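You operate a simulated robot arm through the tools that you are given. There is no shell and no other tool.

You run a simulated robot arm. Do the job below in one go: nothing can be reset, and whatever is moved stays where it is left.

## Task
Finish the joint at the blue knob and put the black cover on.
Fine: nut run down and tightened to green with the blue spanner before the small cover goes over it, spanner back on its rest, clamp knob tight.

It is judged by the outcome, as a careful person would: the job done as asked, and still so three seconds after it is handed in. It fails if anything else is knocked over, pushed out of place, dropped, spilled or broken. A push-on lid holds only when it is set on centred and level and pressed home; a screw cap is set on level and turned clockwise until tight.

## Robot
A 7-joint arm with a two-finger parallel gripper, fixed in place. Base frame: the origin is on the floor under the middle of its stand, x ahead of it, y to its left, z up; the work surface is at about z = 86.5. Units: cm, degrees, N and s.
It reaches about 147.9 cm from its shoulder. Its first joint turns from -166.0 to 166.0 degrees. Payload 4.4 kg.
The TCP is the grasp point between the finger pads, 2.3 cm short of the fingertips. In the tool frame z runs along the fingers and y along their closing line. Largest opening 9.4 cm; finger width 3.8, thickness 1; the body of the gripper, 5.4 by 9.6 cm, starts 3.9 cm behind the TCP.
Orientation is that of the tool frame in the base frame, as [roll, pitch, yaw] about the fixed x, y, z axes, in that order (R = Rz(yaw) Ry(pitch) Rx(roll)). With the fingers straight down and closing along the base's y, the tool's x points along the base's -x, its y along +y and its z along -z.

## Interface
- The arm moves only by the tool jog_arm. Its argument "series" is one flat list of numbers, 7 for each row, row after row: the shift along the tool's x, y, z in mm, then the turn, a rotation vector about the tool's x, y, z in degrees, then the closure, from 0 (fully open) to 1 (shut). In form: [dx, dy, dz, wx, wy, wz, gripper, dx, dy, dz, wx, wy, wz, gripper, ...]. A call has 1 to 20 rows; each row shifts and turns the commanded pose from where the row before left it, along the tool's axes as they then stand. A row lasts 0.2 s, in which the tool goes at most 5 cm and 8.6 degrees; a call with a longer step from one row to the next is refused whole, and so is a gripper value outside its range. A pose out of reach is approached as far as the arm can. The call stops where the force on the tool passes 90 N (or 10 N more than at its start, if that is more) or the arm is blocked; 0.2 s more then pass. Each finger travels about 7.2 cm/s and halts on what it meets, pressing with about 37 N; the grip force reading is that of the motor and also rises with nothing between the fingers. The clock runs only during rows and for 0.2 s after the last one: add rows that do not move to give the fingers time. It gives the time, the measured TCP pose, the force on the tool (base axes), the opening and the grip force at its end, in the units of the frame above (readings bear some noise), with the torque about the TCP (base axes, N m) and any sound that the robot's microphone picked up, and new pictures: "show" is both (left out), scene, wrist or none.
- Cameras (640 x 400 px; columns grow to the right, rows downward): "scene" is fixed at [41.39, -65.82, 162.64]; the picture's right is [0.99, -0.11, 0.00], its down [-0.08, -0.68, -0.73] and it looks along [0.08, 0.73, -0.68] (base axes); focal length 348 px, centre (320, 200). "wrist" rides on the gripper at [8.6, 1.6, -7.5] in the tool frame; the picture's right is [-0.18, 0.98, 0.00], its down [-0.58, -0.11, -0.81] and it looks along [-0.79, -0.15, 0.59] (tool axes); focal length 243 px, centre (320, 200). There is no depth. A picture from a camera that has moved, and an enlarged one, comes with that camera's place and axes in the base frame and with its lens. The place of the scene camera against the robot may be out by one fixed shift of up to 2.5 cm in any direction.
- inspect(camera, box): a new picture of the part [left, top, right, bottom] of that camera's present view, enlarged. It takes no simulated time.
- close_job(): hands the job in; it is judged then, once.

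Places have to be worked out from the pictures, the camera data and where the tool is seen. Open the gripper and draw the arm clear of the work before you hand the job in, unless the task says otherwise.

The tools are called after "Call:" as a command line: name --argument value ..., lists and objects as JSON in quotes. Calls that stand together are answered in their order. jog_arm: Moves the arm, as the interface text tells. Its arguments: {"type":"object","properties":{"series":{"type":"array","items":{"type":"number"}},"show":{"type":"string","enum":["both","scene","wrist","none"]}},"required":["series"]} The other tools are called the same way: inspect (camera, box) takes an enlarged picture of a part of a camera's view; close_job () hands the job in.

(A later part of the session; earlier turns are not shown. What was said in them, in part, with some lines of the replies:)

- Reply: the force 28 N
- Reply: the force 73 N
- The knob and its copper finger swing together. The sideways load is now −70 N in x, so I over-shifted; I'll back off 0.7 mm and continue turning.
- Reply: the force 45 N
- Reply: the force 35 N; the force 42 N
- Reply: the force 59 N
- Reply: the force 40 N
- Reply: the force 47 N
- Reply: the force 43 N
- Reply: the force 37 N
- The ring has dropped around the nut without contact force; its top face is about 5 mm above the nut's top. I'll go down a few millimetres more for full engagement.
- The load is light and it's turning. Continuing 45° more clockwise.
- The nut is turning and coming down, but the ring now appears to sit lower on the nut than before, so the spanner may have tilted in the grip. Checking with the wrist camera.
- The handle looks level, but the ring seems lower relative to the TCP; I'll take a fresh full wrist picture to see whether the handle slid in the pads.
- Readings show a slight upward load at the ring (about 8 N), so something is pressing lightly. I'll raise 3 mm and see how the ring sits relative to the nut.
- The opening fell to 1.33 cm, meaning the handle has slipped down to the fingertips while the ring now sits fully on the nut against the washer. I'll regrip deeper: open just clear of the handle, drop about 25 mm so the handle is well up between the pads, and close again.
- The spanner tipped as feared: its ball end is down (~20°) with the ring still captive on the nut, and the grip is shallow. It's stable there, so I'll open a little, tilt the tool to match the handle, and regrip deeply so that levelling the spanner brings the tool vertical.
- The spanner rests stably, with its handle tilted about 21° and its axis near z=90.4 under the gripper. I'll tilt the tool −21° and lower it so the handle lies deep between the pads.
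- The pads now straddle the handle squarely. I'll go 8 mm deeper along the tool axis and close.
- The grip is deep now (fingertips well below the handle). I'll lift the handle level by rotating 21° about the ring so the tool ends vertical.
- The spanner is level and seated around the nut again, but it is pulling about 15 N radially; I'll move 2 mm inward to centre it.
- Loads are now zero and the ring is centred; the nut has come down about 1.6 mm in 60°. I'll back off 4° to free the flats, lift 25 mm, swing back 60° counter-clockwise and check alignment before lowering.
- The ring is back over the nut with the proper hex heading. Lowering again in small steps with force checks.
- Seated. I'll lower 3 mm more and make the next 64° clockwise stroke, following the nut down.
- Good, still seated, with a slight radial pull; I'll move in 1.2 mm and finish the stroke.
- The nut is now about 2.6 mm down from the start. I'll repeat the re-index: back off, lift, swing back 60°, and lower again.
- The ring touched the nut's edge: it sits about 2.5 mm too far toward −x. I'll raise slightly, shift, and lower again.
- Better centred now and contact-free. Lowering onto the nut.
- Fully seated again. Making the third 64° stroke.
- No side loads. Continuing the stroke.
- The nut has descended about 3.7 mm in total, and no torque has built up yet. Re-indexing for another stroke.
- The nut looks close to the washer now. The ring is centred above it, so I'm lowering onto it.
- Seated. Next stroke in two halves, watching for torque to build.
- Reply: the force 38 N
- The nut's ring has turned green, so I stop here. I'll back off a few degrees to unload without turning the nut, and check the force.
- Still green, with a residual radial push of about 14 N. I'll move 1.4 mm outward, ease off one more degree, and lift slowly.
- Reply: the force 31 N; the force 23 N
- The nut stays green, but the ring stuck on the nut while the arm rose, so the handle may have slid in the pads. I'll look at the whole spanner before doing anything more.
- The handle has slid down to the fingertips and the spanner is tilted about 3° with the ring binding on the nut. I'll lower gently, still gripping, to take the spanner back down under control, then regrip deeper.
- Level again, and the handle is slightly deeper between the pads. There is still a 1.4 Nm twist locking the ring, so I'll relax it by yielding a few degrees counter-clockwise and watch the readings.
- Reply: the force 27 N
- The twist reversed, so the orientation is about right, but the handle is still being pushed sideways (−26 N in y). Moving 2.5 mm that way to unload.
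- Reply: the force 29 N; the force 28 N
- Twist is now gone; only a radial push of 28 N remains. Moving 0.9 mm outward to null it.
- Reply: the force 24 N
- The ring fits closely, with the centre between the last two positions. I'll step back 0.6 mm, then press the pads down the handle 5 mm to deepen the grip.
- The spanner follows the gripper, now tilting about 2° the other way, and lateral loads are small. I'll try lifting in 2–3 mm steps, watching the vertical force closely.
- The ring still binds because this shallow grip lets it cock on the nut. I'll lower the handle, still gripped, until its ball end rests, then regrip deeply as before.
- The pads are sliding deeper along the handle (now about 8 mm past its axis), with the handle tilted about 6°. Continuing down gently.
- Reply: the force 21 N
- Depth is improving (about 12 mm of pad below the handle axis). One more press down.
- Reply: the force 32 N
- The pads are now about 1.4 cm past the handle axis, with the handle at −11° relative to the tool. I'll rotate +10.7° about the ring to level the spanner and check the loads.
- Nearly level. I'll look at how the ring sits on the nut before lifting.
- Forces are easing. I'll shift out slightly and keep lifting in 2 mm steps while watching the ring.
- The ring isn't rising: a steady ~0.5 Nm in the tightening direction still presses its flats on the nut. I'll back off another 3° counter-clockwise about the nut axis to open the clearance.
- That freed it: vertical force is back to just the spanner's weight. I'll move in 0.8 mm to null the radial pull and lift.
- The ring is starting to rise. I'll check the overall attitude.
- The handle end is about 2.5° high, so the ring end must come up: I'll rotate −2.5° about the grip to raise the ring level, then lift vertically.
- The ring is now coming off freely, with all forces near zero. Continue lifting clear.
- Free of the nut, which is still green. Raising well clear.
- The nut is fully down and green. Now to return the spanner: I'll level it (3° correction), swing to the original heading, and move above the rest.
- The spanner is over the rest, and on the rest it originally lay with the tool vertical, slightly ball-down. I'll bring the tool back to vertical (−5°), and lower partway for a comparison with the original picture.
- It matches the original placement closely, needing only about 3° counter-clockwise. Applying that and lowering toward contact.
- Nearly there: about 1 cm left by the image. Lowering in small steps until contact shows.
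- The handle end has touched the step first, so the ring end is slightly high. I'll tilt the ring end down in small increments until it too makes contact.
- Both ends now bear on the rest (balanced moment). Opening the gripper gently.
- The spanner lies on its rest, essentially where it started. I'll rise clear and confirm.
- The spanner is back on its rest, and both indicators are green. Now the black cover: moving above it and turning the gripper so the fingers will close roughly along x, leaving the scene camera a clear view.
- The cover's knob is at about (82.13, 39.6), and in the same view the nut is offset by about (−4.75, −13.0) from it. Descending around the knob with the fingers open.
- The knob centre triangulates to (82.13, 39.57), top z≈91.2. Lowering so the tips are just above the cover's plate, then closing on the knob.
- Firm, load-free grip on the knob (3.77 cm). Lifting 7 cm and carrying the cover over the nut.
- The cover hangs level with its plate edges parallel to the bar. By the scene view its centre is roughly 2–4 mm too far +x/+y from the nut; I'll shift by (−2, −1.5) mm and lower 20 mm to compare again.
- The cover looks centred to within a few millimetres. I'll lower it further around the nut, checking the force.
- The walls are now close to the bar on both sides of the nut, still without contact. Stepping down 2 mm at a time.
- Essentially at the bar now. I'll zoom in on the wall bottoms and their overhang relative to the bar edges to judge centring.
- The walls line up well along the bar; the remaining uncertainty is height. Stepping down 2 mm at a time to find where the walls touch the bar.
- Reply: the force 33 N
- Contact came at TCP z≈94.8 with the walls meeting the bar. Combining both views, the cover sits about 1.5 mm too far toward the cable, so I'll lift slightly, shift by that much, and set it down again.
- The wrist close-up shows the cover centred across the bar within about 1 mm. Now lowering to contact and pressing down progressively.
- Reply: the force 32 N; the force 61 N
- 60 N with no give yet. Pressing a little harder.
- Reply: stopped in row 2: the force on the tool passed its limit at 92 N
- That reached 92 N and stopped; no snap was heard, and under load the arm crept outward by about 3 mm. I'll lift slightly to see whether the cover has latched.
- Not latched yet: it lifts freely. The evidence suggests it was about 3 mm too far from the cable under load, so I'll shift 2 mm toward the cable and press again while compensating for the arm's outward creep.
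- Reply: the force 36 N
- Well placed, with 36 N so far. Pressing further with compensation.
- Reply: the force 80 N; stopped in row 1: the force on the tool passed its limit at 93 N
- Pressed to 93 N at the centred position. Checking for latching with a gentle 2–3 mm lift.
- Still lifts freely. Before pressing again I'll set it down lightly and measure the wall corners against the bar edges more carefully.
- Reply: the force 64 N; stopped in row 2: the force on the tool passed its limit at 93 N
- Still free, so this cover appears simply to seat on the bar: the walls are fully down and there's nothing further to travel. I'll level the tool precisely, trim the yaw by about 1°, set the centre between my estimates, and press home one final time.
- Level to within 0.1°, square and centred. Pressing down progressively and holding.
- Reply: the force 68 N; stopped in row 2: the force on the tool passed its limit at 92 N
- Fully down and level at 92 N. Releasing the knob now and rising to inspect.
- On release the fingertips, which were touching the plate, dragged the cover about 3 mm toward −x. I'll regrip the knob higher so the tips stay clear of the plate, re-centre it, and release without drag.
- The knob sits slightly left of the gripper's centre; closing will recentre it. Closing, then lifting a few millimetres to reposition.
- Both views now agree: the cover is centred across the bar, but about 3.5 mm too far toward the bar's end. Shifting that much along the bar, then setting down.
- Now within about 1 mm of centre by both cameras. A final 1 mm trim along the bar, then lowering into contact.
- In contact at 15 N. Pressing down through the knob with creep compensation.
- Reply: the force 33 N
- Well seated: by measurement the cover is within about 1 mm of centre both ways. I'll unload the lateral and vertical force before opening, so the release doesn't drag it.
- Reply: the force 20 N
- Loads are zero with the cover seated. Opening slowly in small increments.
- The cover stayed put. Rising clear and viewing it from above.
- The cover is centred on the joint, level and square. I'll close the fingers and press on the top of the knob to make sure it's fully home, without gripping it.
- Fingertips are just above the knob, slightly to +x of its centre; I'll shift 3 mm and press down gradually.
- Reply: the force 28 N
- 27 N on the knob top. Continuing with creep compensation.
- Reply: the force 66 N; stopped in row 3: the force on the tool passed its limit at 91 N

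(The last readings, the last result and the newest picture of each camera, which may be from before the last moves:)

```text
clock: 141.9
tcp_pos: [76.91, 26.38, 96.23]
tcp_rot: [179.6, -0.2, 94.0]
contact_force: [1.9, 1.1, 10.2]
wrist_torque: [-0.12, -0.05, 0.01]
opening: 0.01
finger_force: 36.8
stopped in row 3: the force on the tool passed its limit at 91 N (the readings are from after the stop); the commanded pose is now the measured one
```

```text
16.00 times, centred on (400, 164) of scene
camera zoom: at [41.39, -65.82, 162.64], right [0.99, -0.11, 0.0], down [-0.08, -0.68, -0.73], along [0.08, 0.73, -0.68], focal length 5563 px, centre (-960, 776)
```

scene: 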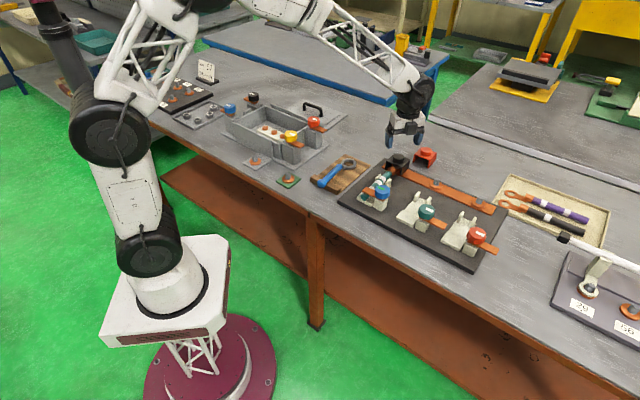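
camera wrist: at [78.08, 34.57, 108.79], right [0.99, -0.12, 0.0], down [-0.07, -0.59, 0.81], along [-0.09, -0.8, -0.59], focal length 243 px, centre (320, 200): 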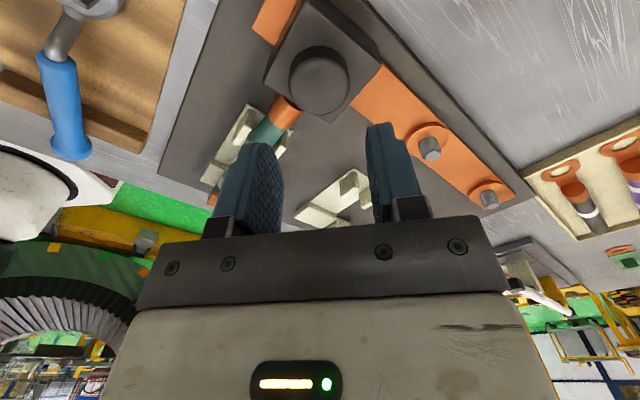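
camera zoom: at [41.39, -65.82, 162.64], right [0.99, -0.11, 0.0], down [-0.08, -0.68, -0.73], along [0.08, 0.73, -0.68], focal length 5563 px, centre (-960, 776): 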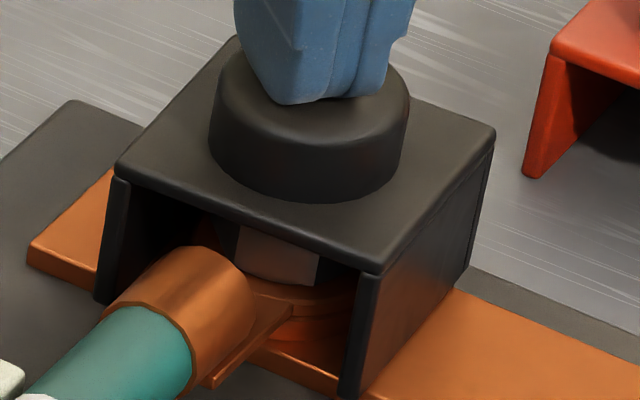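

The cover is down hard on the bar, level and centred within about 1–2 mm. Rising straight up and opening the gripper to draw clear.

Call:
jog_arm --series '[0, 0, -10, 0, 0, 0, 1, 0, 0, -40, 0, 0, 0, 1, 0, 0, -45, 0, 0, 0, 1, 0, 0, -45, 0, 0, 0, 0.5, 0, 0, 0, 0, 0, 0, 0, 0, 0, 0, 0, 0, 0, 0]'

Call:
inspect --camera "scene" --box '[384, 150, 416, 174]'

Call:
inspect --camera "wrist" --box '[200, 0, 440, 180]'

```text
clock: 143.3
tcp_pos: [76.6, 26.41, 110.0]
tcp_rot: [179.7, -0.2, 94.0]
contact_force: [-0.5, 0.3, 0.2]
wrist_torque: [0.05, -0.02, 0.01]
opening: 9.39
finger_force: 0.1
camera wrist: at [77.54, 34.97, 117.53], right [0.99, -0.12, 0.0], down [-0.07, -0.59, 0.8], along [-0.09, -0.8, -0.6], focal length 243 px, centre (320, 200)
```

scene: 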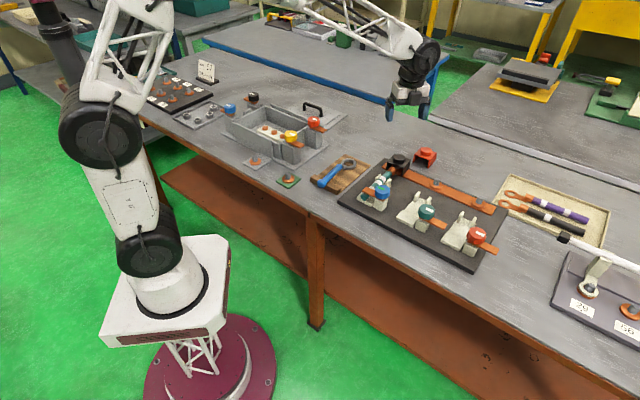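
wrist: 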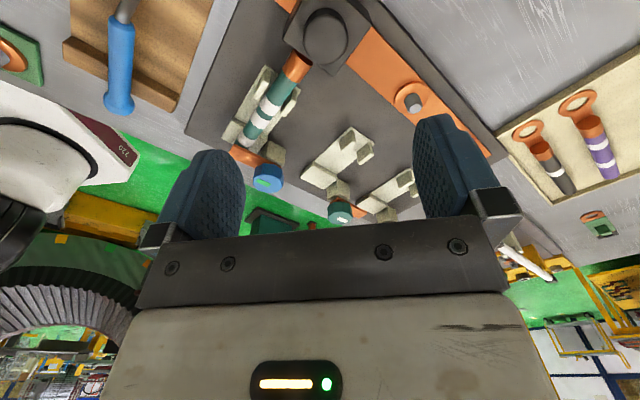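

```text
16.00 times, centred on (400, 162) of scene
camera zoom: at [41.39, -65.82, 162.64], right [0.99, -0.11, 0.0], down [-0.08, -0.68, -0.73], along [0.08, 0.73, -0.68], focal length 5563 px, centre (-960, 808)
```

zoom: 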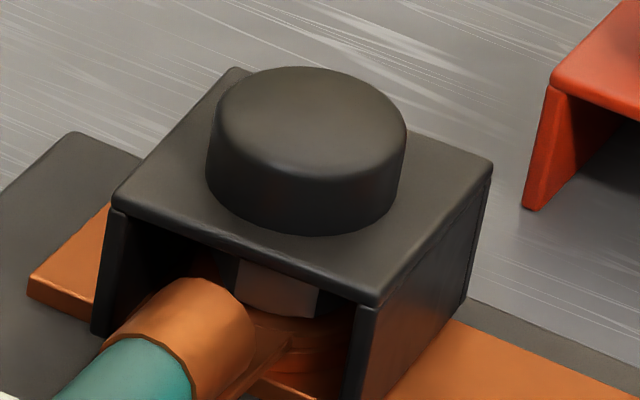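

```text
2.22 times, centred on (320, 90) of wrist
camera zoom: at [77.54, 34.97, 117.53], right [0.99, -0.12, 0.0], down [-0.07, -0.59, 0.8], along [-0.09, -0.8, -0.6], focal length 539 px, centre (320, 444)
```

zoom: 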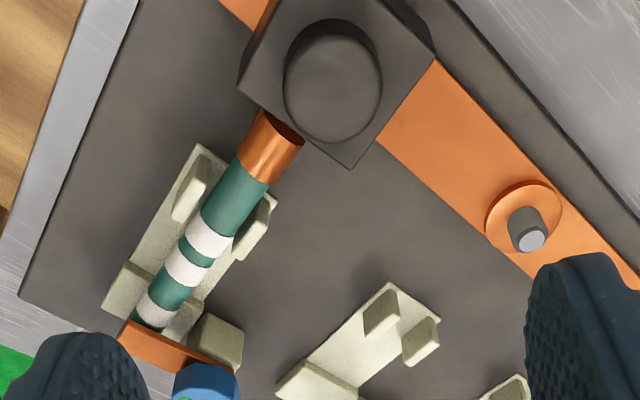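

Final check of the whole station: cover, clamp knob, and spanner on its rest.

Call:
inspect --camera "scene" --box '[300, 130, 440, 215]'

Call:
inspect --camera "scene" --box '[362, 170, 402, 200]'

```text
4.57 times, centred on (370, 172) of scene
camera zoom: at [41.39, -65.82, 162.64], right [0.99, -0.11, 0.0], down [-0.08, -0.68, -0.73], along [0.08, 0.73, -0.68], focal length 1590 px, centre (91, 326)
```

zoom: 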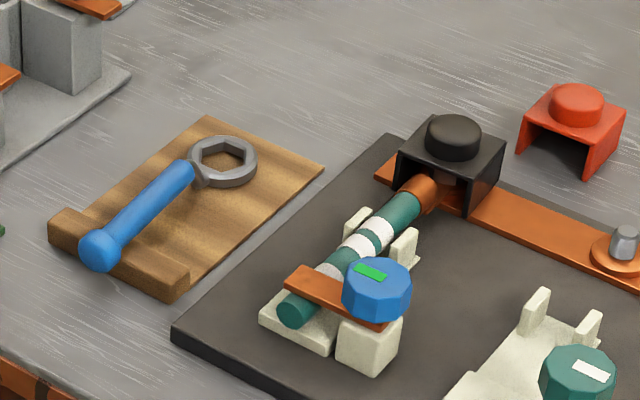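

```text
13.33 times, centred on (382, 185) of scene
camera zoom: at [41.39, -65.82, 162.64], right [0.99, -0.11, 0.0], down [-0.08, -0.68, -0.73], along [0.08, 0.73, -0.68], focal length 4636 px, centre (-507, 400)
```

zoom: 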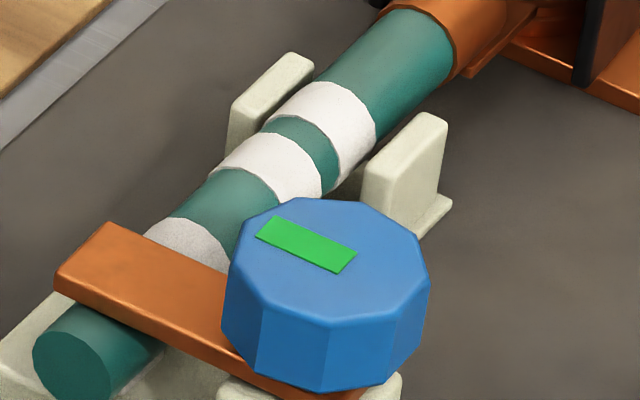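

The knob reads green and the spanner is on its rest. I want one side-on look under the cover's wall to be sure it's truly resting on the bar, so I'll move the wrist camera round to the free left side.

Call:
jog_arm --series '[30, -22.3, 0, 0.3, 0, 0, 0, 30, -22.3, 0, 0, 0, 0, 0, 30, -22.3, 0, 0, 0, 0, 0, 0, 0, 0, 0, 0, -8.5, 0, 0, 0, 0, 0, 0, -8.5, 0, 0, 0, 0, 0, 0, -8.5, 0, 0, 0, 0, 0, 0, -8.5, 0, 0, 0, 0, 0, 0, -8.5, 0, 0, 0, 0, 0, 0, -8.5, 0, 0, 0, 0, 0, -7.75, 0, 0, 0, 0, 0, 0, -7.75, 0, 0, 0, 0, 0, 0, -7.75, 0, 0, 0, 0, 0, 0, -7.75, 0, 0, 0, 0, 0, 0, 0, 0, 0]'

```text
clock: 146.3
tcp_pos: [69.45, 34.84, 109.98]
tcp_rot: [179.9, 30.9, 144.9]
contact_force: [0.1, 0.0, 0.1]
wrist_torque: [-0.03, -0.03, 0.01]
opening: 9.38
finger_force: 0.1
camera wrist: at [61.13, 42.56, 111.92], right [0.69, 0.71, 0.1], down [0.0, -0.14, 0.99], along [0.72, -0.69, -0.1], focal length 243 px, centre (320, 200)
```

scene: 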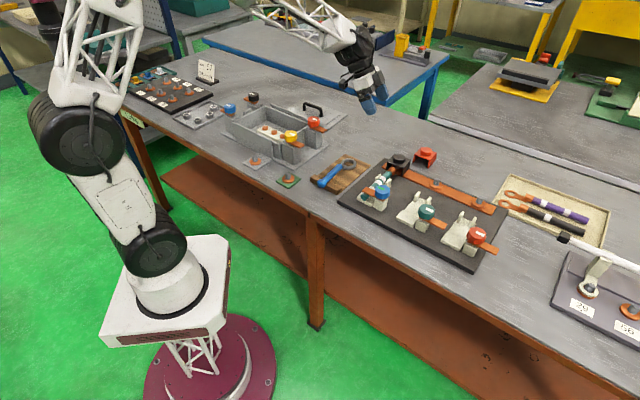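
wrist: 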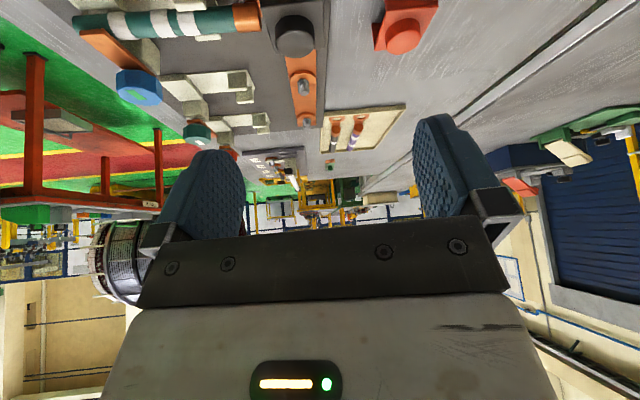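

Good viewpoint and nothing in the way. Descending 16 cm here to look nearly level at the wall and bar.

Call:
jog_arm --series '[20.6, 0, 34.3, 0, 0, 0, 0, 20.6, 0, 34.3, 0, 0, 0, 0, 20.6, 0, 34.3, 0, 0, 0, 0, 20.6, 0, 34.3, 0, 0, 0, 0, 0, 0, 0, 0, 0, 0, 0]' --show "wrist"

Call:
inspect --camera "wrist" --box '[230, 90, 390, 200]'

```text
clock: 147.5
tcp_pos: [70.04, 35.09, 93.75]
tcp_rot: [179.7, 30.9, 144.9]
contact_force: [-0.1, 0.0, 0.1]
wrist_torque: [0.02, 0.01, 0.03]
opening: 9.4
finger_force: 0.0
camera wrist: at [61.71, 42.63, 95.71], right [0.69, 0.71, 0.1], down [0.01, -0.14, 0.99], along [0.72, -0.69, -0.1], focal length 243 px, centre (320, 200)
```

wrist: 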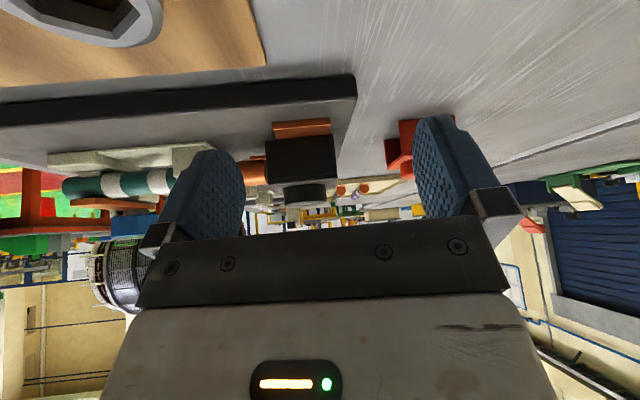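

```text
3.64 times, centred on (310, 145) of wrist
camera zoom: at [61.71, 42.63, 95.71], right [0.69, 0.71, 0.1], down [0.01, -0.14, 0.99], along [0.72, -0.69, -0.1], focal length 882 px, centre (356, 400)
```

zoom: 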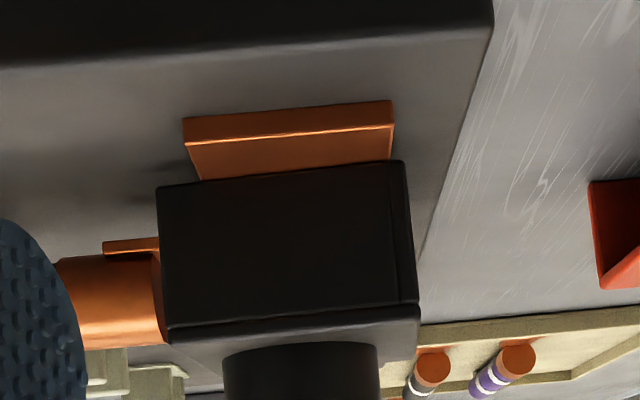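

Side-on, the wall sits flush on the bar with no gap, so it's fully down. But this view shows the cover about 3 mm toward the cable and turned ~2°, which is worth correcting. Backing out to regrip the knob.

Call:
jog_arm --series '[-20.6, 0, -34.3, 0, 0, 0, 0, -20.6, 0, -34.3, 0, 0, 0, 0, -10.3, 0, -17.2, 0, 0, 0, 0, 0, 0, 0, 0, 7.75, 0, 0, 0, 0, 0, 0, 7.75, 0, 0, 0, 0, 0, 0, 7.75, 0, 0, 0, 0, 0, 0, 7.65, 0, 0, 0, 0, 0, 0, 0, 8.5, 0, 0, 0, 0, 0, 0, 8.5, 0, 0, 0, 0, 0, 0, 8.5, 0, 0, 0, 0, 0, 0, 8.5, 0, 0, 0, 0, 0, 0, 8.5, 0, 0, 0, 0, 0, 0, 8.5, 0, 0, 0, 0, 0, 0, 0, 0]' --show "none"

```text
clock: 150.5
tcp_pos: [69.45, 34.97, 104.03]
tcp_rot: [179.9, -0.1, 93.9]
contact_force: [-0.4, 0.0, 0.7]
wrist_torque: [0.01, -0.03, 0.0]
opening: 9.4
finger_force: 0.1
```

Call:
jog_arm --series '[-31.3, 23.8, 0, 0, 0, 0, 0.1, -31.3, 23.8, 0, 0, 0, 0, 0.1, -31.3, 23.8, 0, 0, 0, 0, 0.1, 0, 0, 30, 0, 0, 0, 0.1, 0, 0, 0, 0, 0, 0, 0.1]' --show "wrist"

Call:
inspect --camera "wrist" --box '[220, 20, 420, 160]'

```text
clock: 151.7
tcp_pos: [77.25, 26.18, 101.0]
tcp_rot: [179.9, -0.1, 94.0]
contact_force: [0.0, -0.4, -0.2]
wrist_torque: [0.0, -0.03, 0.0]
opening: 8.45
finger_force: 0.1
camera wrist: at [78.2, 34.74, 108.38], right [0.99, -0.12, 0.0], down [-0.07, -0.59, 0.8], along [-0.09, -0.8, -0.59], focal length 243 px, centre (320, 200)
```

wrist: 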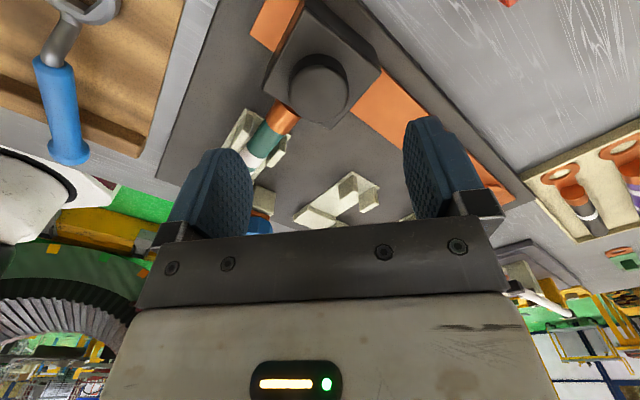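

```text
2.86 times, centred on (320, 90) of wrist
camera zoom: at [78.2, 34.74, 108.38], right [0.99, -0.12, 0.0], down [-0.07, -0.59, 0.8], along [-0.09, -0.8, -0.59], focal length 693 px, centre (320, 514)
```

zoom: 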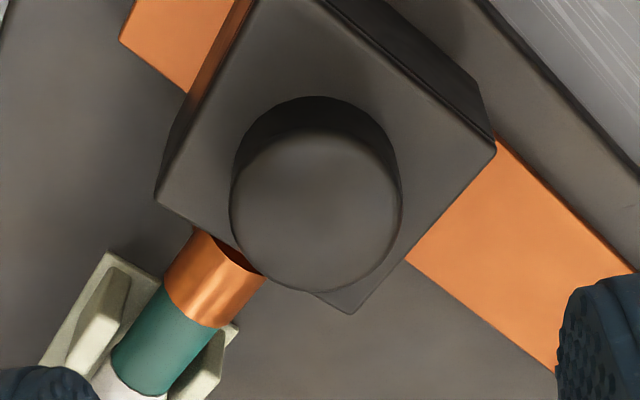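

The top view confirms it: 2° counter-clockwise and 2–3 mm toward the cable, while well placed along the bar. Regripping the knob, tips clear of the plate.

Call:
jog_arm --series '[1.5, -0.7, 20, 0, 0, 0, 0.1, 0, 0, 25, 0, 0, 0, 0.1, 0, 0, 14, 0, 0, 0, 0.1, 0, 0, 0, 0, 0, 0, 0.4, 0, 0, 0, 0, 0, 0, 0.55, 0, 0, 0, 0, 0, 0, 1, 0, 0, 0, 0, 0, 0, 1, 0, 0, -4, 0, 0, 0, 1, 0, 0, 0, 0, 0, 0, 1]' --show "none"

Call:
inspect --camera "wrist" --box '[220, 10, 420, 160]'

```text
clock: 153.7
tcp_pos: [77.15, 26.24, 95.44]
tcp_rot: [179.9, -0.1, 94.1]
contact_force: [0.6, -0.2, 0.6]
wrist_torque: [0.0, 0.04, 0.01]
opening: 3.75
finger_force: 36.7
```

```text
2.67 times, centred on (320, 85) of wrist
camera zoom: at [78.04, 34.77, 102.95], right [0.99, -0.12, 0.0], down [-0.07, -0.59, 0.8], along [-0.09, -0.8, -0.59], focal length 647 px, centre (320, 507)
```

zoom: 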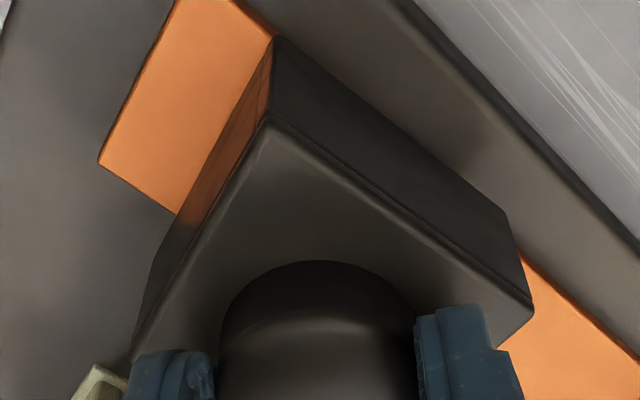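

Lifted 4 mm. Shifting 3 mm away from the cable and turning 2° clockwise, then checking.

Call:
jog_arm --series '[1.9, 2.2, 0, 0, 0, 2, 1, 0, 0, 2, 0, 0, 0, 1, 0, 0, 0, 0, 0, 0, 1]' --show "none"

Call:
inspect --camera "wrist" --box '[220, 10, 420, 160]'

Call:
inspect --camera "scene" --box '[384, 154, 416, 174]'

```text
clock: 154.5
tcp_pos: [77.37, 26.51, 95.31]
tcp_rot: [179.9, -0.1, 92.0]
contact_force: [0.2, -0.2, -0.6]
wrist_torque: [0.01, 0.0, 0.02]
opening: 3.75
finger_force: 37.0
```

```text
2.67 times, centred on (320, 85) of wrist
camera zoom: at [78.59, 34.93, 102.71], right [0.99, -0.15, 0.0], down [-0.09, -0.59, 0.8], along [-0.12, -0.8, -0.59], focal length 647 px, centre (320, 507)
```

zoom: 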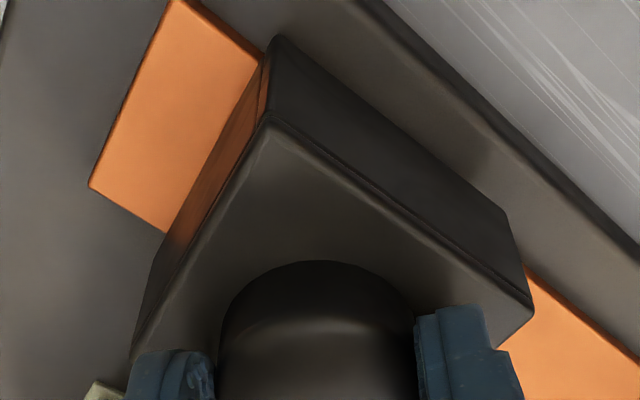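

```text
16.00 times, centred on (400, 164) of scene
camera zoom: at [41.39, -65.82, 162.64], right [0.99, -0.11, 0.0], down [-0.08, -0.68, -0.73], along [0.08, 0.73, -0.68], focal length 5563 px, centre (-960, 776)
```

zoom: 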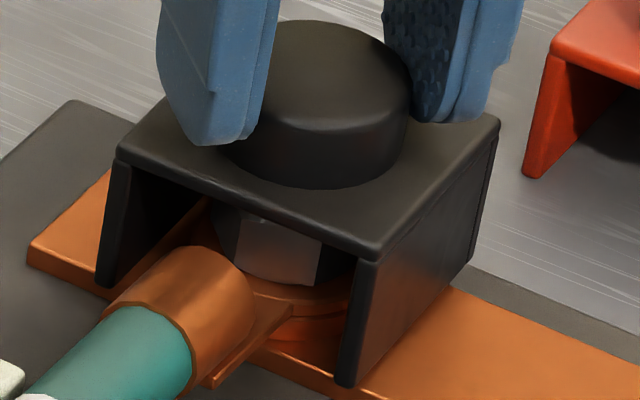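

Now square with the bar and centred across it. A last 1 mm trim along the bar, then lower and press.

Call:
jog_arm --series '[-0.8, 0.8, 1, 0, 0, 0, 1, 0, 0, 1, 0, 0, 0, 1, -0.1, -0.2, 1, 0, 0, 0, 1, -0.2, -0.3, 1, 0, 0, 0, 1, 0, 0, 0, 0, 0, 0, 1]' --show "none"

Call:
jog_arm --series '[-0.3, -0.5, 1.5, 0, 0, 0, 1, 0, 0, 0, 0, 0, 0, 1, 0, 0, 0, 0, 0, 0, 1]' --show "none"

Call:
inspect --camera "scene" --box '[384, 154, 416, 174]'

```text
clock: 155.7
tcp_pos: [77.51, 26.34, 95.09]
tcp_rot: [179.7, -0.2, 92.1]
contact_force: [-1.2, 7.6, 24.1]
wrist_torque: [0.35, 0.14, -0.04]
opening: 3.73
finger_force: 37.0
```

```text
clock: 156.5
tcp_pos: [77.41, 26.21, 94.88]
tcp_rot: [179.8, -0.2, 91.9]
contact_force: [10.0, 5.3, 33.0]
wrist_torque: [0.09, -0.26, -0.01]
opening: 3.73
finger_force: 36.9
```

```text
16.00 times, centred on (400, 164) of scene
camera zoom: at [41.39, -65.82, 162.64], right [0.99, -0.11, 0.0], down [-0.08, -0.68, -0.73], along [0.08, 0.73, -0.68], focal length 5563 px, centre (-960, 776)
```

zoom: 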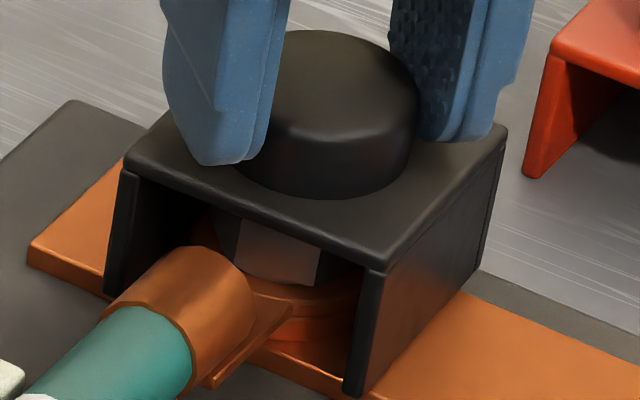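

Seated and pressed at 33 N, now centred and square. Unloading before release.

Call:
jog_arm --series '[0.4, 0.6, -1.2, 0, 0, 0, 1, 0, 0, -0.6, 0, 0, 0, 1, 0, 0, 0, 0, 0, 0, 1]' --show "none"

```text
clock: 157.3
tcp_pos: [77.4, 26.37, 94.9]
tcp_rot: [-180.0, -0.2, 92.0]
contact_force: [1.1, -7.7, 18.9]
wrist_torque: [-0.45, 0.05, 0.05]
opening: 3.73
finger_force: 36.8
```

Call:
jog_arm --series '[-0.5, 0, -1.2, 0, 0, 0, 1, 0, 0, 0, 0, 0, 0, 1]' --show "none"

```text
clock: 157.9
tcp_pos: [77.44, 26.3, 94.93]
tcp_rot: [180.0, -0.2, 92.0]
contact_force: [-0.3, 0.4, 0.3]
wrist_torque: [-0.02, -0.02, 0.01]
opening: 3.76
finger_force: 36.8
```

Loads are zero. Opening slowly, as before, then rising.

Call:
jog_arm --series '[0, 0, 0, 0, 0, 0, 0.595, 0, 0, 0, 0, 0, 0, 0.57, 0, 0, 0, 0, 0, 0, 0.54, 0, 0, 0, 0, 0, 0, 0.5, 0, 0, 0, 0, 0, 0, 0.4, 0, 0, -15, 0, 0, 0, 0.4, 0, 0, -30, 0, 0, 0, 0.4, 0, 0, 0, 0, 0, 0, 1, 0, 0, 0, 0, 0, 0, 1, 0, 0, 0, 0, 0, 0, 1]' --show "none"

Call:
inspect --camera "scene" --box '[384, 150, 416, 174]'

```text
clock: 160.1
tcp_pos: [77.52, 26.11, 99.78]
tcp_rot: [-180.0, -0.1, 92.0]
contact_force: [0.8, -0.2, -0.6]
wrist_torque: [0.01, -0.01, 0.0]
opening: 0.01
finger_force: 37.5
```

```text
16.00 times, centred on (400, 162) of scene
camera zoom: at [41.39, -65.82, 162.64], right [0.99, -0.11, 0.0], down [-0.08, -0.68, -0.73], along [0.08, 0.73, -0.68], focal length 5563 px, centre (-960, 808)
```

zoom: 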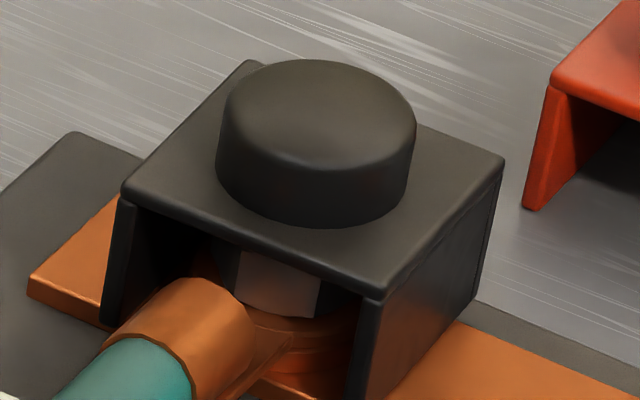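

The cover stayed in place on release. Now a final moderate press on the knob top with closed fingers.

Call:
jog_arm --series '[3, -0.5, 15, 0, 0, 0, 1, 0, 0, 15, 0, 0, 0, 1, 0, 0, 5, 0, 0, 0, 1, 0, 0, 0, 0, 0, 0, 1]' --show "none"

Call:
jog_arm --series '[-0.1, -0.2, 1.5, 0, 0, 0, 1, -0.1, -0.5, 1.5, 0, 0, 0, 1, 0, 0, 0, 0, 0, 0, 1]' --show "none"

Call:
inspect --camera "scene" --box '[384, 150, 416, 174]'

```text
clock: 161.1
tcp_pos: [77.46, 26.48, 96.14]
tcp_rot: [179.9, -0.2, 91.9]
contact_force: [-0.3, -0.3, 7.5]
wrist_torque: [-0.07, 0.01, 0.06]
opening: 0.01
finger_force: 37.0
```

```text
clock: 161.9
tcp_pos: [77.45, 26.59, 96.2]
tcp_rot: [179.7, -0.3, 92.0]
contact_force: [1.1, -0.1, 47.1]
wrist_torque: [-0.21, 0.0, -0.01]
opening: 0.01
finger_force: 37.2
```

```text
16.00 times, centred on (400, 162) of scene
camera zoom: at [41.39, -65.82, 162.64], right [0.99, -0.11, 0.0], down [-0.08, -0.68, -0.73], along [0.08, 0.73, -0.68], focal length 5563 px, centre (-960, 808)
```

zoom: 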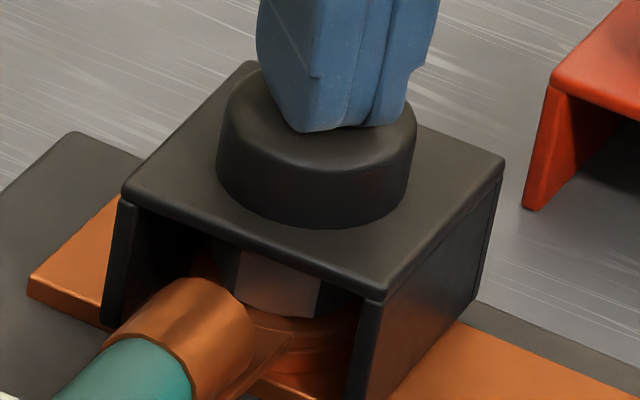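

A clean vertical push of 47 N with no movement. A bit more, held briefly.

Call:
jog_arm --series '[-0.2, -0.5, 1.3, 0, 0, 0, 1, 0, 0, 0, 0, 0, 0, 1]' --show "none"

Call:
inspect --camera "scene" --box '[384, 150, 416, 174]'

```text
clock: 162.5
tcp_pos: [77.3, 26.34, 96.02]
tcp_rot: [179.6, -0.3, 92.1]
contact_force: [16.7, 9.1, 78.4]
wrist_torque: [0.11, -0.37, 0.01]
opening: 0.0
finger_force: 37.3
```

```text
16.00 times, centred on (400, 162) of scene
camera zoom: at [41.39, -65.82, 162.64], right [0.99, -0.11, 0.0], down [-0.08, -0.68, -0.73], along [0.08, 0.73, -0.68], focal length 5563 px, centre (-960, 808)
```

zoom: 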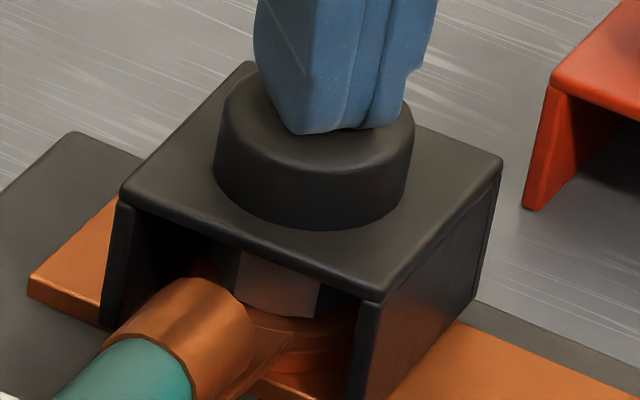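

78 N, cover steady. Lifting off vertically, opening, and drawing well clear.

Call:
jog_arm --series '[0.2, 0.5, -2, 0, 0, 0, 1, 0, 0, -3, 0, 0, 0, 1, 0, 0, -20, 0, 0, 0, 1, 0, 0, -40, 0, 0, 0, 1, 0, 0, -45, 0, 0, 0, 1, 0, 0, -40, 0, 0, 0, 0.3, 0, 0, 0, 0, 0, 0, 0, 0, 0, 0, 0, 0, 0, 0]'

Call:
inspect --camera "scene" --box '[384, 150, 416, 174]'

Call:
inspect --camera "wrist" --box '[200, 0, 440, 180]'

Call:
inspect --camera "scene" --box '[300, 130, 440, 215]'

```text
clock: 164.3
tcp_pos: [77.27, 26.05, 110.77]
tcp_rot: [-180.0, -0.1, 92.0]
contact_force: [-0.5, 0.1, -0.4]
wrist_torque: [-0.02, 0.01, 0.0]
opening: 9.4
finger_force: 0.0
camera wrist: at [78.57, 34.65, 118.31], right [0.99, -0.15, 0.0], down [-0.09, -0.59, 0.8], along [-0.12, -0.8, -0.59], focal length 243 px, centre (320, 200)
```

scene: 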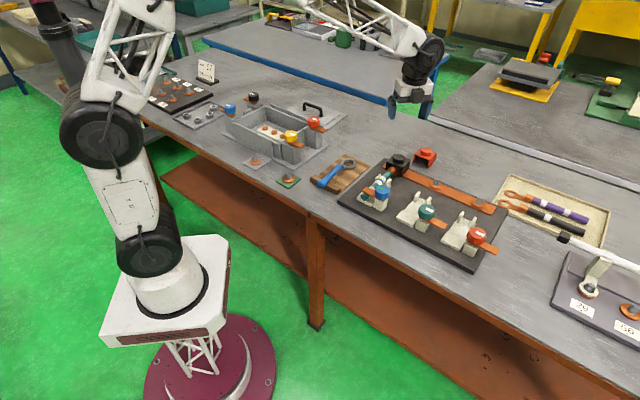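
wrist: 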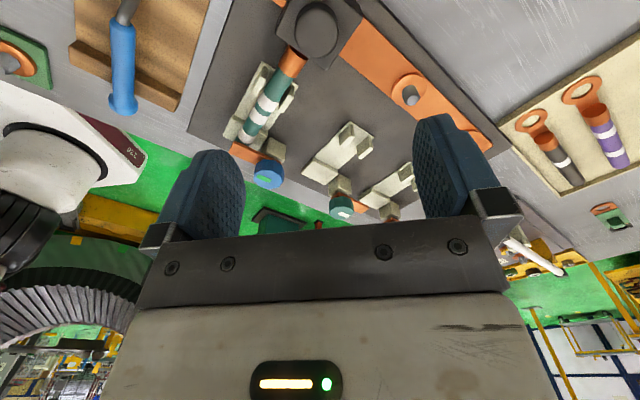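

```text
16.00 times, centred on (400, 162) of scene
camera zoom: at [41.39, -65.82, 162.64], right [0.99, -0.11, 0.0], down [-0.08, -0.68, -0.73], along [0.08, 0.73, -0.68], focal length 5563 px, centre (-960, 808)
```

zoom: 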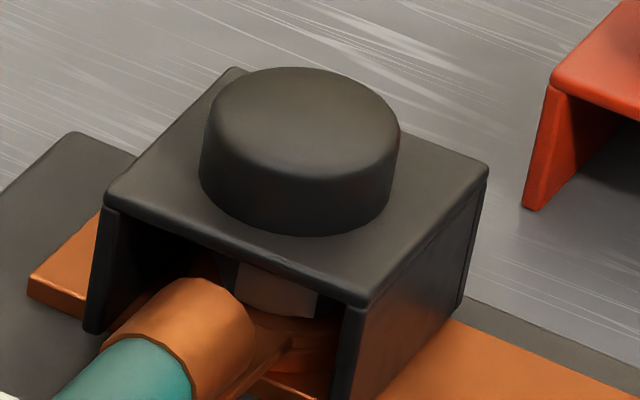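

```text
2.22 times, centred on (320, 90) of wrist
camera zoom: at [78.57, 34.65, 118.31], right [0.99, -0.15, 0.0], down [-0.09, -0.59, 0.8], along [-0.12, -0.8, -0.59], focal length 539 px, centre (320, 444)
```

zoom: 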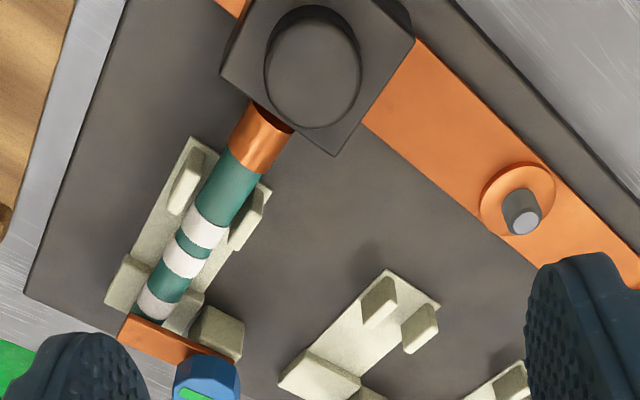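

```text
4.57 times, centred on (370, 172) of scene
camera zoom: at [41.39, -65.82, 162.64], right [0.99, -0.11, 0.0], down [-0.08, -0.68, -0.73], along [0.08, 0.73, -0.68], focal length 1590 px, centre (91, 326)
```

zoom: 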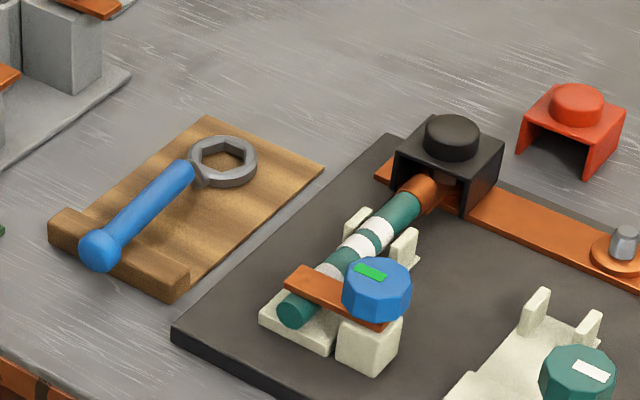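

The press was fine, but on lift-off the stored side load dragged the cover about 4 mm toward the cable. I'll regrip once more, re-centre it, and this time finish with the grip-press only, released at zero load.

Call:
jog_arm --series '[3, -2, 40, 0, 0, 0, 0.1, 0, 0, 40, 0, 0, 0, 0.1, 0, 0, 40, 0, 0, 0, 0.1, 0, 0, 25, 0, 0, 0, 0.1, 0, 0, 11, 0, 0, 0, 0.1, 0, 0, 0, 0, 0, 0, 0.4, 0, 0, 0, 0, 0, 0, 0.55, 0, 0, 0, 0, 0, 0, 1, 0, 0, 0, 0, 0, 0, 1, 0, 0, -4, 0, 0, 0, 1, 0, 0, 0, 0, 0, 0, 1]' --show "none"

Call:
inspect --camera "wrist" --box '[220, 10, 420, 160]'

```text
clock: 166.7
tcp_pos: [77.13, 26.73, 95.53]
tcp_rot: [179.9, -0.3, 92.0]
contact_force: [0.0, 1.2, -0.2]
wrist_torque: [0.04, 0.0, 0.02]
opening: 3.72
finger_force: 36.8
```

```text
2.67 times, centred on (320, 85) of wrist
camera zoom: at [78.44, 35.27, 102.97], right [0.99, -0.15, 0.0], down [-0.09, -0.59, 0.8], along [-0.12, -0.8, -0.59], focal length 647 px, centre (320, 507)
```

zoom: 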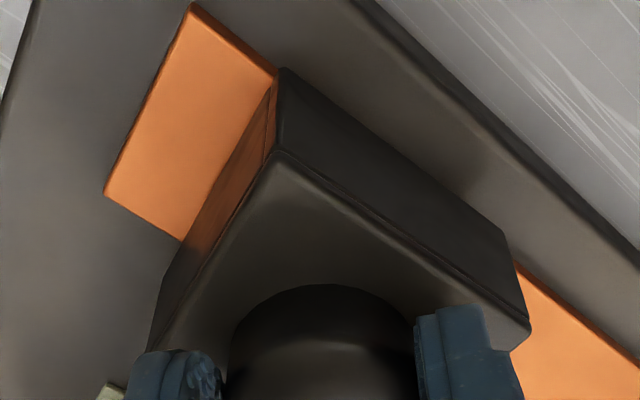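

Measured again here: needs about 2.5 mm back from the cable, 1 mm along the bar, and 1° clockwise. Applying and setting down.

Call:
jog_arm --series '[1.0, 2.7, 0, 0, 0, 0.9, 1, 0, 0, 2, 0, 0, 0, 1, 0, 0, 0, 0, 0, 0, 1]' --show "none"

Call:
inspect --camera "wrist" --box '[220, 10, 420, 160]'

Call:
inspect --camera "scene" --box '[384, 154, 416, 174]'

```text
clock: 167.5
tcp_pos: [77.42, 26.8, 95.31]
tcp_rot: [179.9, -0.1, 91.1]
contact_force: [0.8, 0.2, -0.1]
wrist_torque: [-0.03, 0.02, 0.01]
opening: 3.77
finger_force: 37.2
```

```text
2.67 times, centred on (320, 85) of wrist
camera zoom: at [78.82, 35.38, 102.78], right [0.99, -0.17, 0.0], down [-0.1, -0.59, 0.8], along [-0.13, -0.79, -0.59], focal length 647 px, centre (320, 507)
```

zoom: 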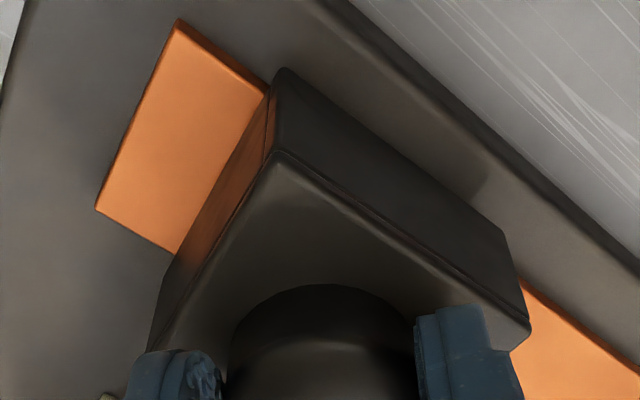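

```text
16.00 times, centred on (400, 164) of scene
camera zoom: at [41.39, -65.82, 162.64], right [0.99, -0.11, 0.0], down [-0.08, -0.68, -0.73], along [0.08, 0.73, -0.68], focal length 5563 px, centre (-960, 776)
```

zoom: 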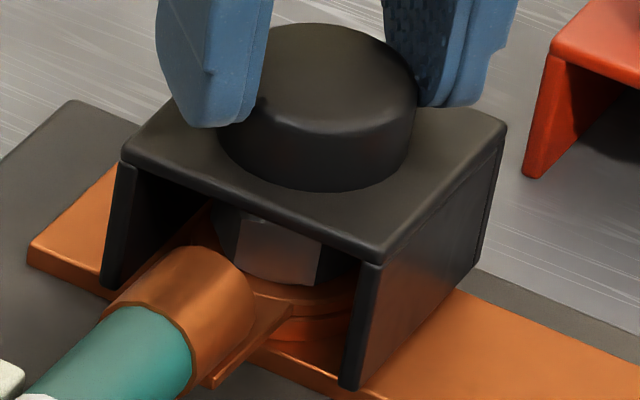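

Excellent: centred within about 1 mm and square by both cameras. Lowering, pressing through the grip, and unloading as before.

Call:
jog_arm --series '[0, 0, 1, 0, 0, 0, 1, 0, 0, 1, 0, 0, 0, 1, -0.1, -0.2, 1, 0, 0, 0, 1, -0.2, -0.3, 1, 0, 0, 0, 1, -0.2, -0.3, 1, 0, 0, 0, 1, 0, 0, 0, 0, 0, 0, 1]' --show "none"

Call:
inspect --camera "scene" --box '[384, 154, 416, 174]'

```text
clock: 168.9
tcp_pos: [77.35, 26.92, 94.99]
tcp_rot: [179.8, -0.3, 91.2]
contact_force: [12.9, 0.0, 31.8]
wrist_torque: [-0.12, -0.29, 0.03]
opening: 3.77
finger_force: 36.7
```

```text
16.00 times, centred on (400, 164) of scene
camera zoom: at [41.39, -65.82, 162.64], right [0.99, -0.11, 0.0], down [-0.08, -0.68, -0.73], along [0.08, 0.73, -0.68], focal length 5563 px, centre (-960, 776)
```

zoom: 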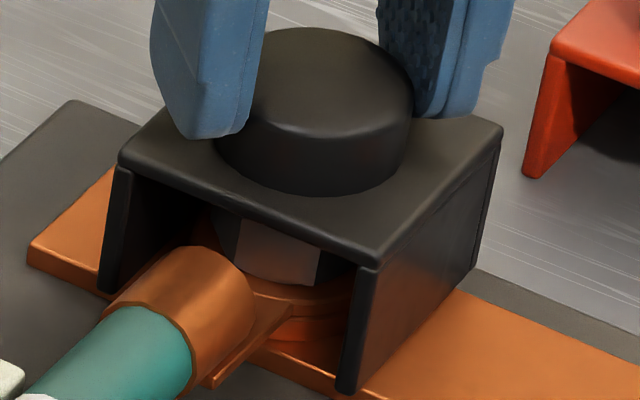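

Pressed at 32 N. Unloading laterally and vertically.

Call:
jog_arm --series '[0, 0.6, -1.2, 0, 0, 0, 1, 0, 0, 0, 0, 0, 0, 1]' --show "none"

```text
clock: 169.5
tcp_pos: [77.42, 26.97, 94.9]
tcp_rot: [179.9, -0.2, 91.0]
contact_force: [2.1, 1.3, 31.4]
wrist_torque: [0.0, -0.07, 0.0]
opening: 3.73
finger_force: 36.8
```

Call:
jog_arm --series '[0, 0, -1.5, 0, 0, 0, 1, 0, 0, 0, 0, 0, 0, 1]' --show "none"

```text
clock: 170.1
tcp_pos: [77.39, 26.9, 95.0]
tcp_rot: [-179.9, -0.1, 91.0]
contact_force: [0.3, 6.2, 15.1]
wrist_torque: [0.3, -0.04, -0.01]
opening: 3.73
finger_force: 37.0
```

Call:
jog_arm --series '[0.4, 0, -0.9, 0, 0, 0, 1, 0, 0, 0, 0, 0, 0, 1]' --show "none"

```text
clock: 170.7
tcp_pos: [77.25, 26.78, 95.24]
tcp_rot: [180.0, -0.1, 91.1]
contact_force: [-0.3, 0.9, -0.5]
wrist_torque: [0.01, 0.0, -0.01]
opening: 3.73
finger_force: 36.9
```

Load is zero. Opening slowly and rising straight up.

Call:
jog_arm --series '[0, 0, 0, 0, 0, 0, 0.595, 0, 0, 0, 0, 0, 0, 0.57, 0, 0, 0, 0, 0, 0, 0.54, 0, 0, 0, 0, 0, 0, 0.5, 0, 0, 0, 0, 0, 0, 0.4, 0, 0, 0, 0, 0, 0, 0.2, 0, 0, -15, 0, 0, 0, 0.2, 0, 0, -40, 0, 0, 0, 0, 0, 0, -45, 0, 0, 0, 0, 0, 0, -45, 0, 0, 0, 0, 0, 0, 0, 0, 0, 0, 0]'

Call:
inspect --camera "scene" --box '[384, 154, 416, 174]'

Call:
inspect --camera "wrist" --box '[200, 0, 440, 180]'

```text
clock: 173.1
tcp_pos: [77.12, 26.65, 109.14]
tcp_rot: [179.9, -0.2, 91.1]
contact_force: [-0.7, 0.1, -0.6]
wrist_torque: [0.0, 0.0, -0.02]
opening: 9.41
finger_force: 0.1
camera wrist: at [78.52, 35.29, 116.51], right [0.99, -0.17, 0.0], down [-0.1, -0.59, 0.8], along [-0.13, -0.79, -0.59], focal length 243 px, centre (320, 200)
```

scene: 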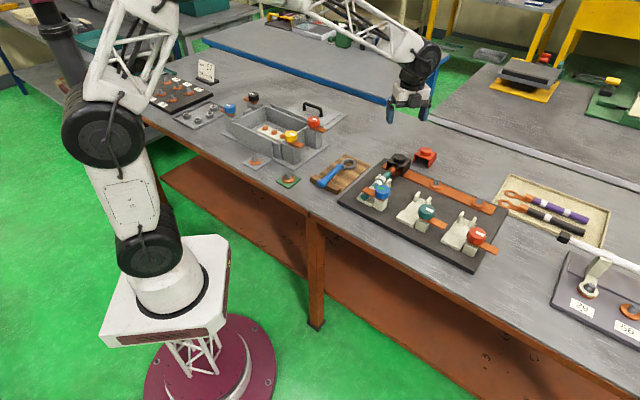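
wrist: 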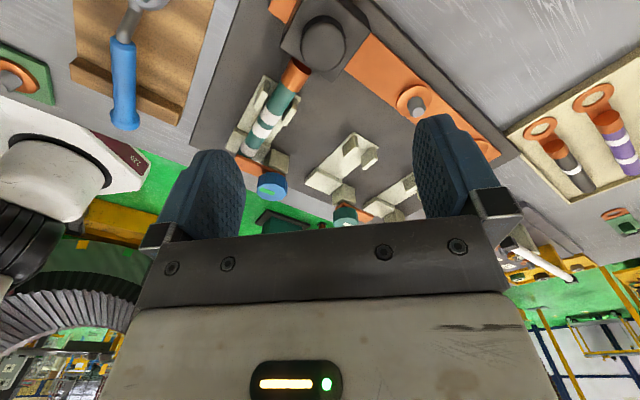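

```text
16.00 times, centred on (400, 164) of scene
camera zoom: at [41.39, -65.82, 162.64], right [0.99, -0.11, 0.0], down [-0.08, -0.68, -0.73], along [0.08, 0.73, -0.68], focal length 5563 px, centre (-960, 776)
```

zoom: 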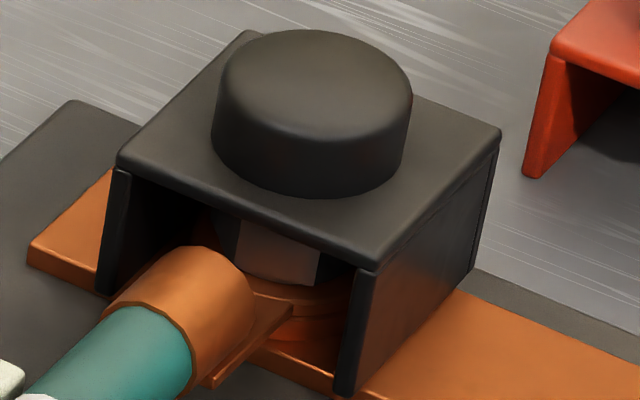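

```text
2.22 times, centred on (320, 90) of wrist
camera zoom: at [78.52, 35.29, 116.51], right [0.99, -0.17, 0.0], down [-0.1, -0.59, 0.8], along [-0.13, -0.79, -0.59], focal length 539 px, centre (320, 444)
```

zoom: 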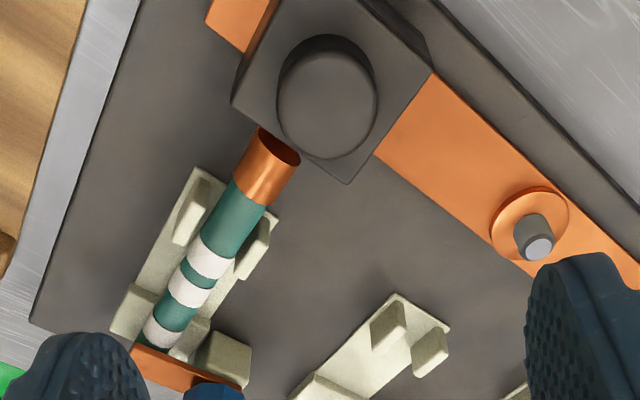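

The cover stayed put: centred on the bar and nut within about 1 mm, square, level and fully down. I'll draw the arm well clear and take a last look at everything.

Call:
jog_arm --series '[40, 0, -15, 0, 0, 0, 0, 40, -20, -15, 0, 0, 0, 0, 30, -35, -10, 0, 0, 0, 0, 0, -40, 0, 0, 0, 0, 0, 0, -40, 0, 0, 0, 0, 0, 0, -40, 0, 0, 0, 0, 0, 0, 0, 0, 0, 0, 0, 0]' --show "scene"

Call:
inspect --camera "scene" --box '[300, 130, 440, 215]'

Call:
inspect --camera "scene" --box '[384, 154, 416, 174]'

```text
clock: 174.7
tcp_pos: [59.59, 37.57, 113.32]
tcp_rot: [179.9, -0.1, 91.2]
contact_force: [0.0, -1.0, 0.6]
wrist_torque: [0.01, 0.01, -0.02]
opening: 9.4
finger_force: 0.1
```

scene: 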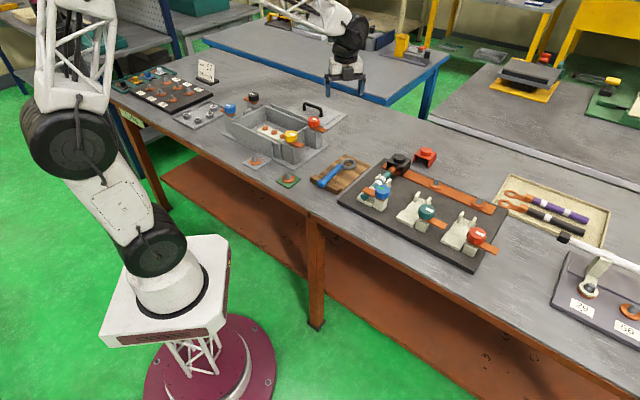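

```text
4.57 times, centred on (370, 172) of scene
camera zoom: at [41.39, -65.82, 162.64], right [0.99, -0.11, 0.0], down [-0.08, -0.68, -0.73], along [0.08, 0.73, -0.68], focal length 1590 px, centre (91, 326)
```

zoom: 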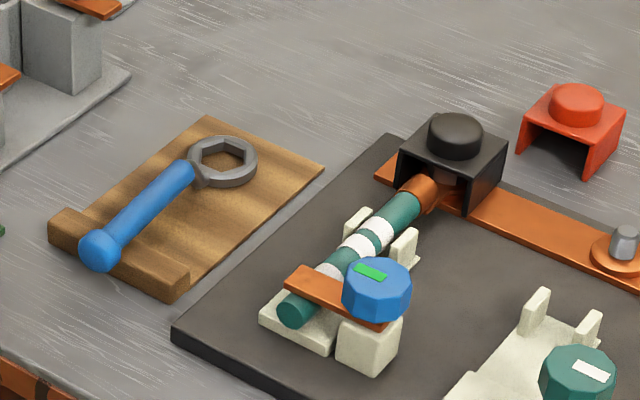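

```text
16.00 times, centred on (400, 164) of scene
camera zoom: at [41.39, -65.82, 162.64], right [0.99, -0.11, 0.0], down [-0.08, -0.68, -0.73], along [0.08, 0.73, -0.68], focal length 5563 px, centre (-960, 776)
```

zoom: 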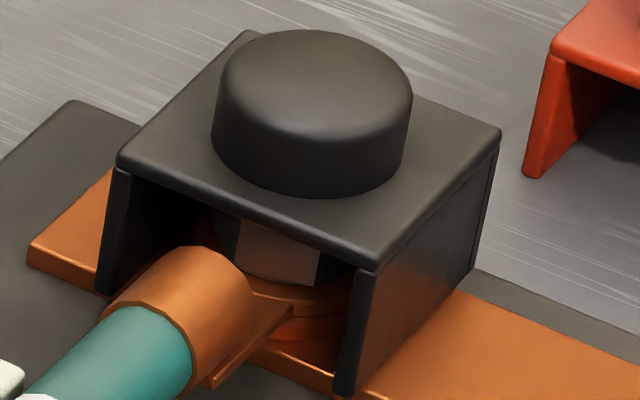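

The cover sits centred and level over the nut, which was green when I covered it. The clamp knob is green, the spanner is on its rest, nothing else has been disturbed, and the arm is clear with the gripper open. Handing the job in.

Call:
close_job

```text
The job is handed in.
```

The joint at the blue knob is finished and the black cover is over it. The one open point is that the cover rests in place without latching.

- **Nut:** it is run down and tightened with the blue spanner until its ring turned green. It was still green the last time I saw it, just before the cover went on.
- **Clamp knob:** it is turned clockwise until its mark went green, with the copper finger across the cable. It was still green at the end.
- **Spanner:** it is back on its wooden rest, very close to where it started. It slipped in the gripper twice. The first time the handle tipped onto the table with the ring still on the nut; the second time it jammed on the tightened nut until I worked it free. I saw no damage.
- **Cover:** it sits level and square with its walls down on the copper bar, centred over the nut to about 1–2 mm. I pressed it with up to about 93 N. It never clicked, and it lifted freely when I tested it. After the last repositioning I pressed it with only about 32 N, because a harder push on the knob had dragged it sideways when I lifted off.

Nothing else on the bench was moved.
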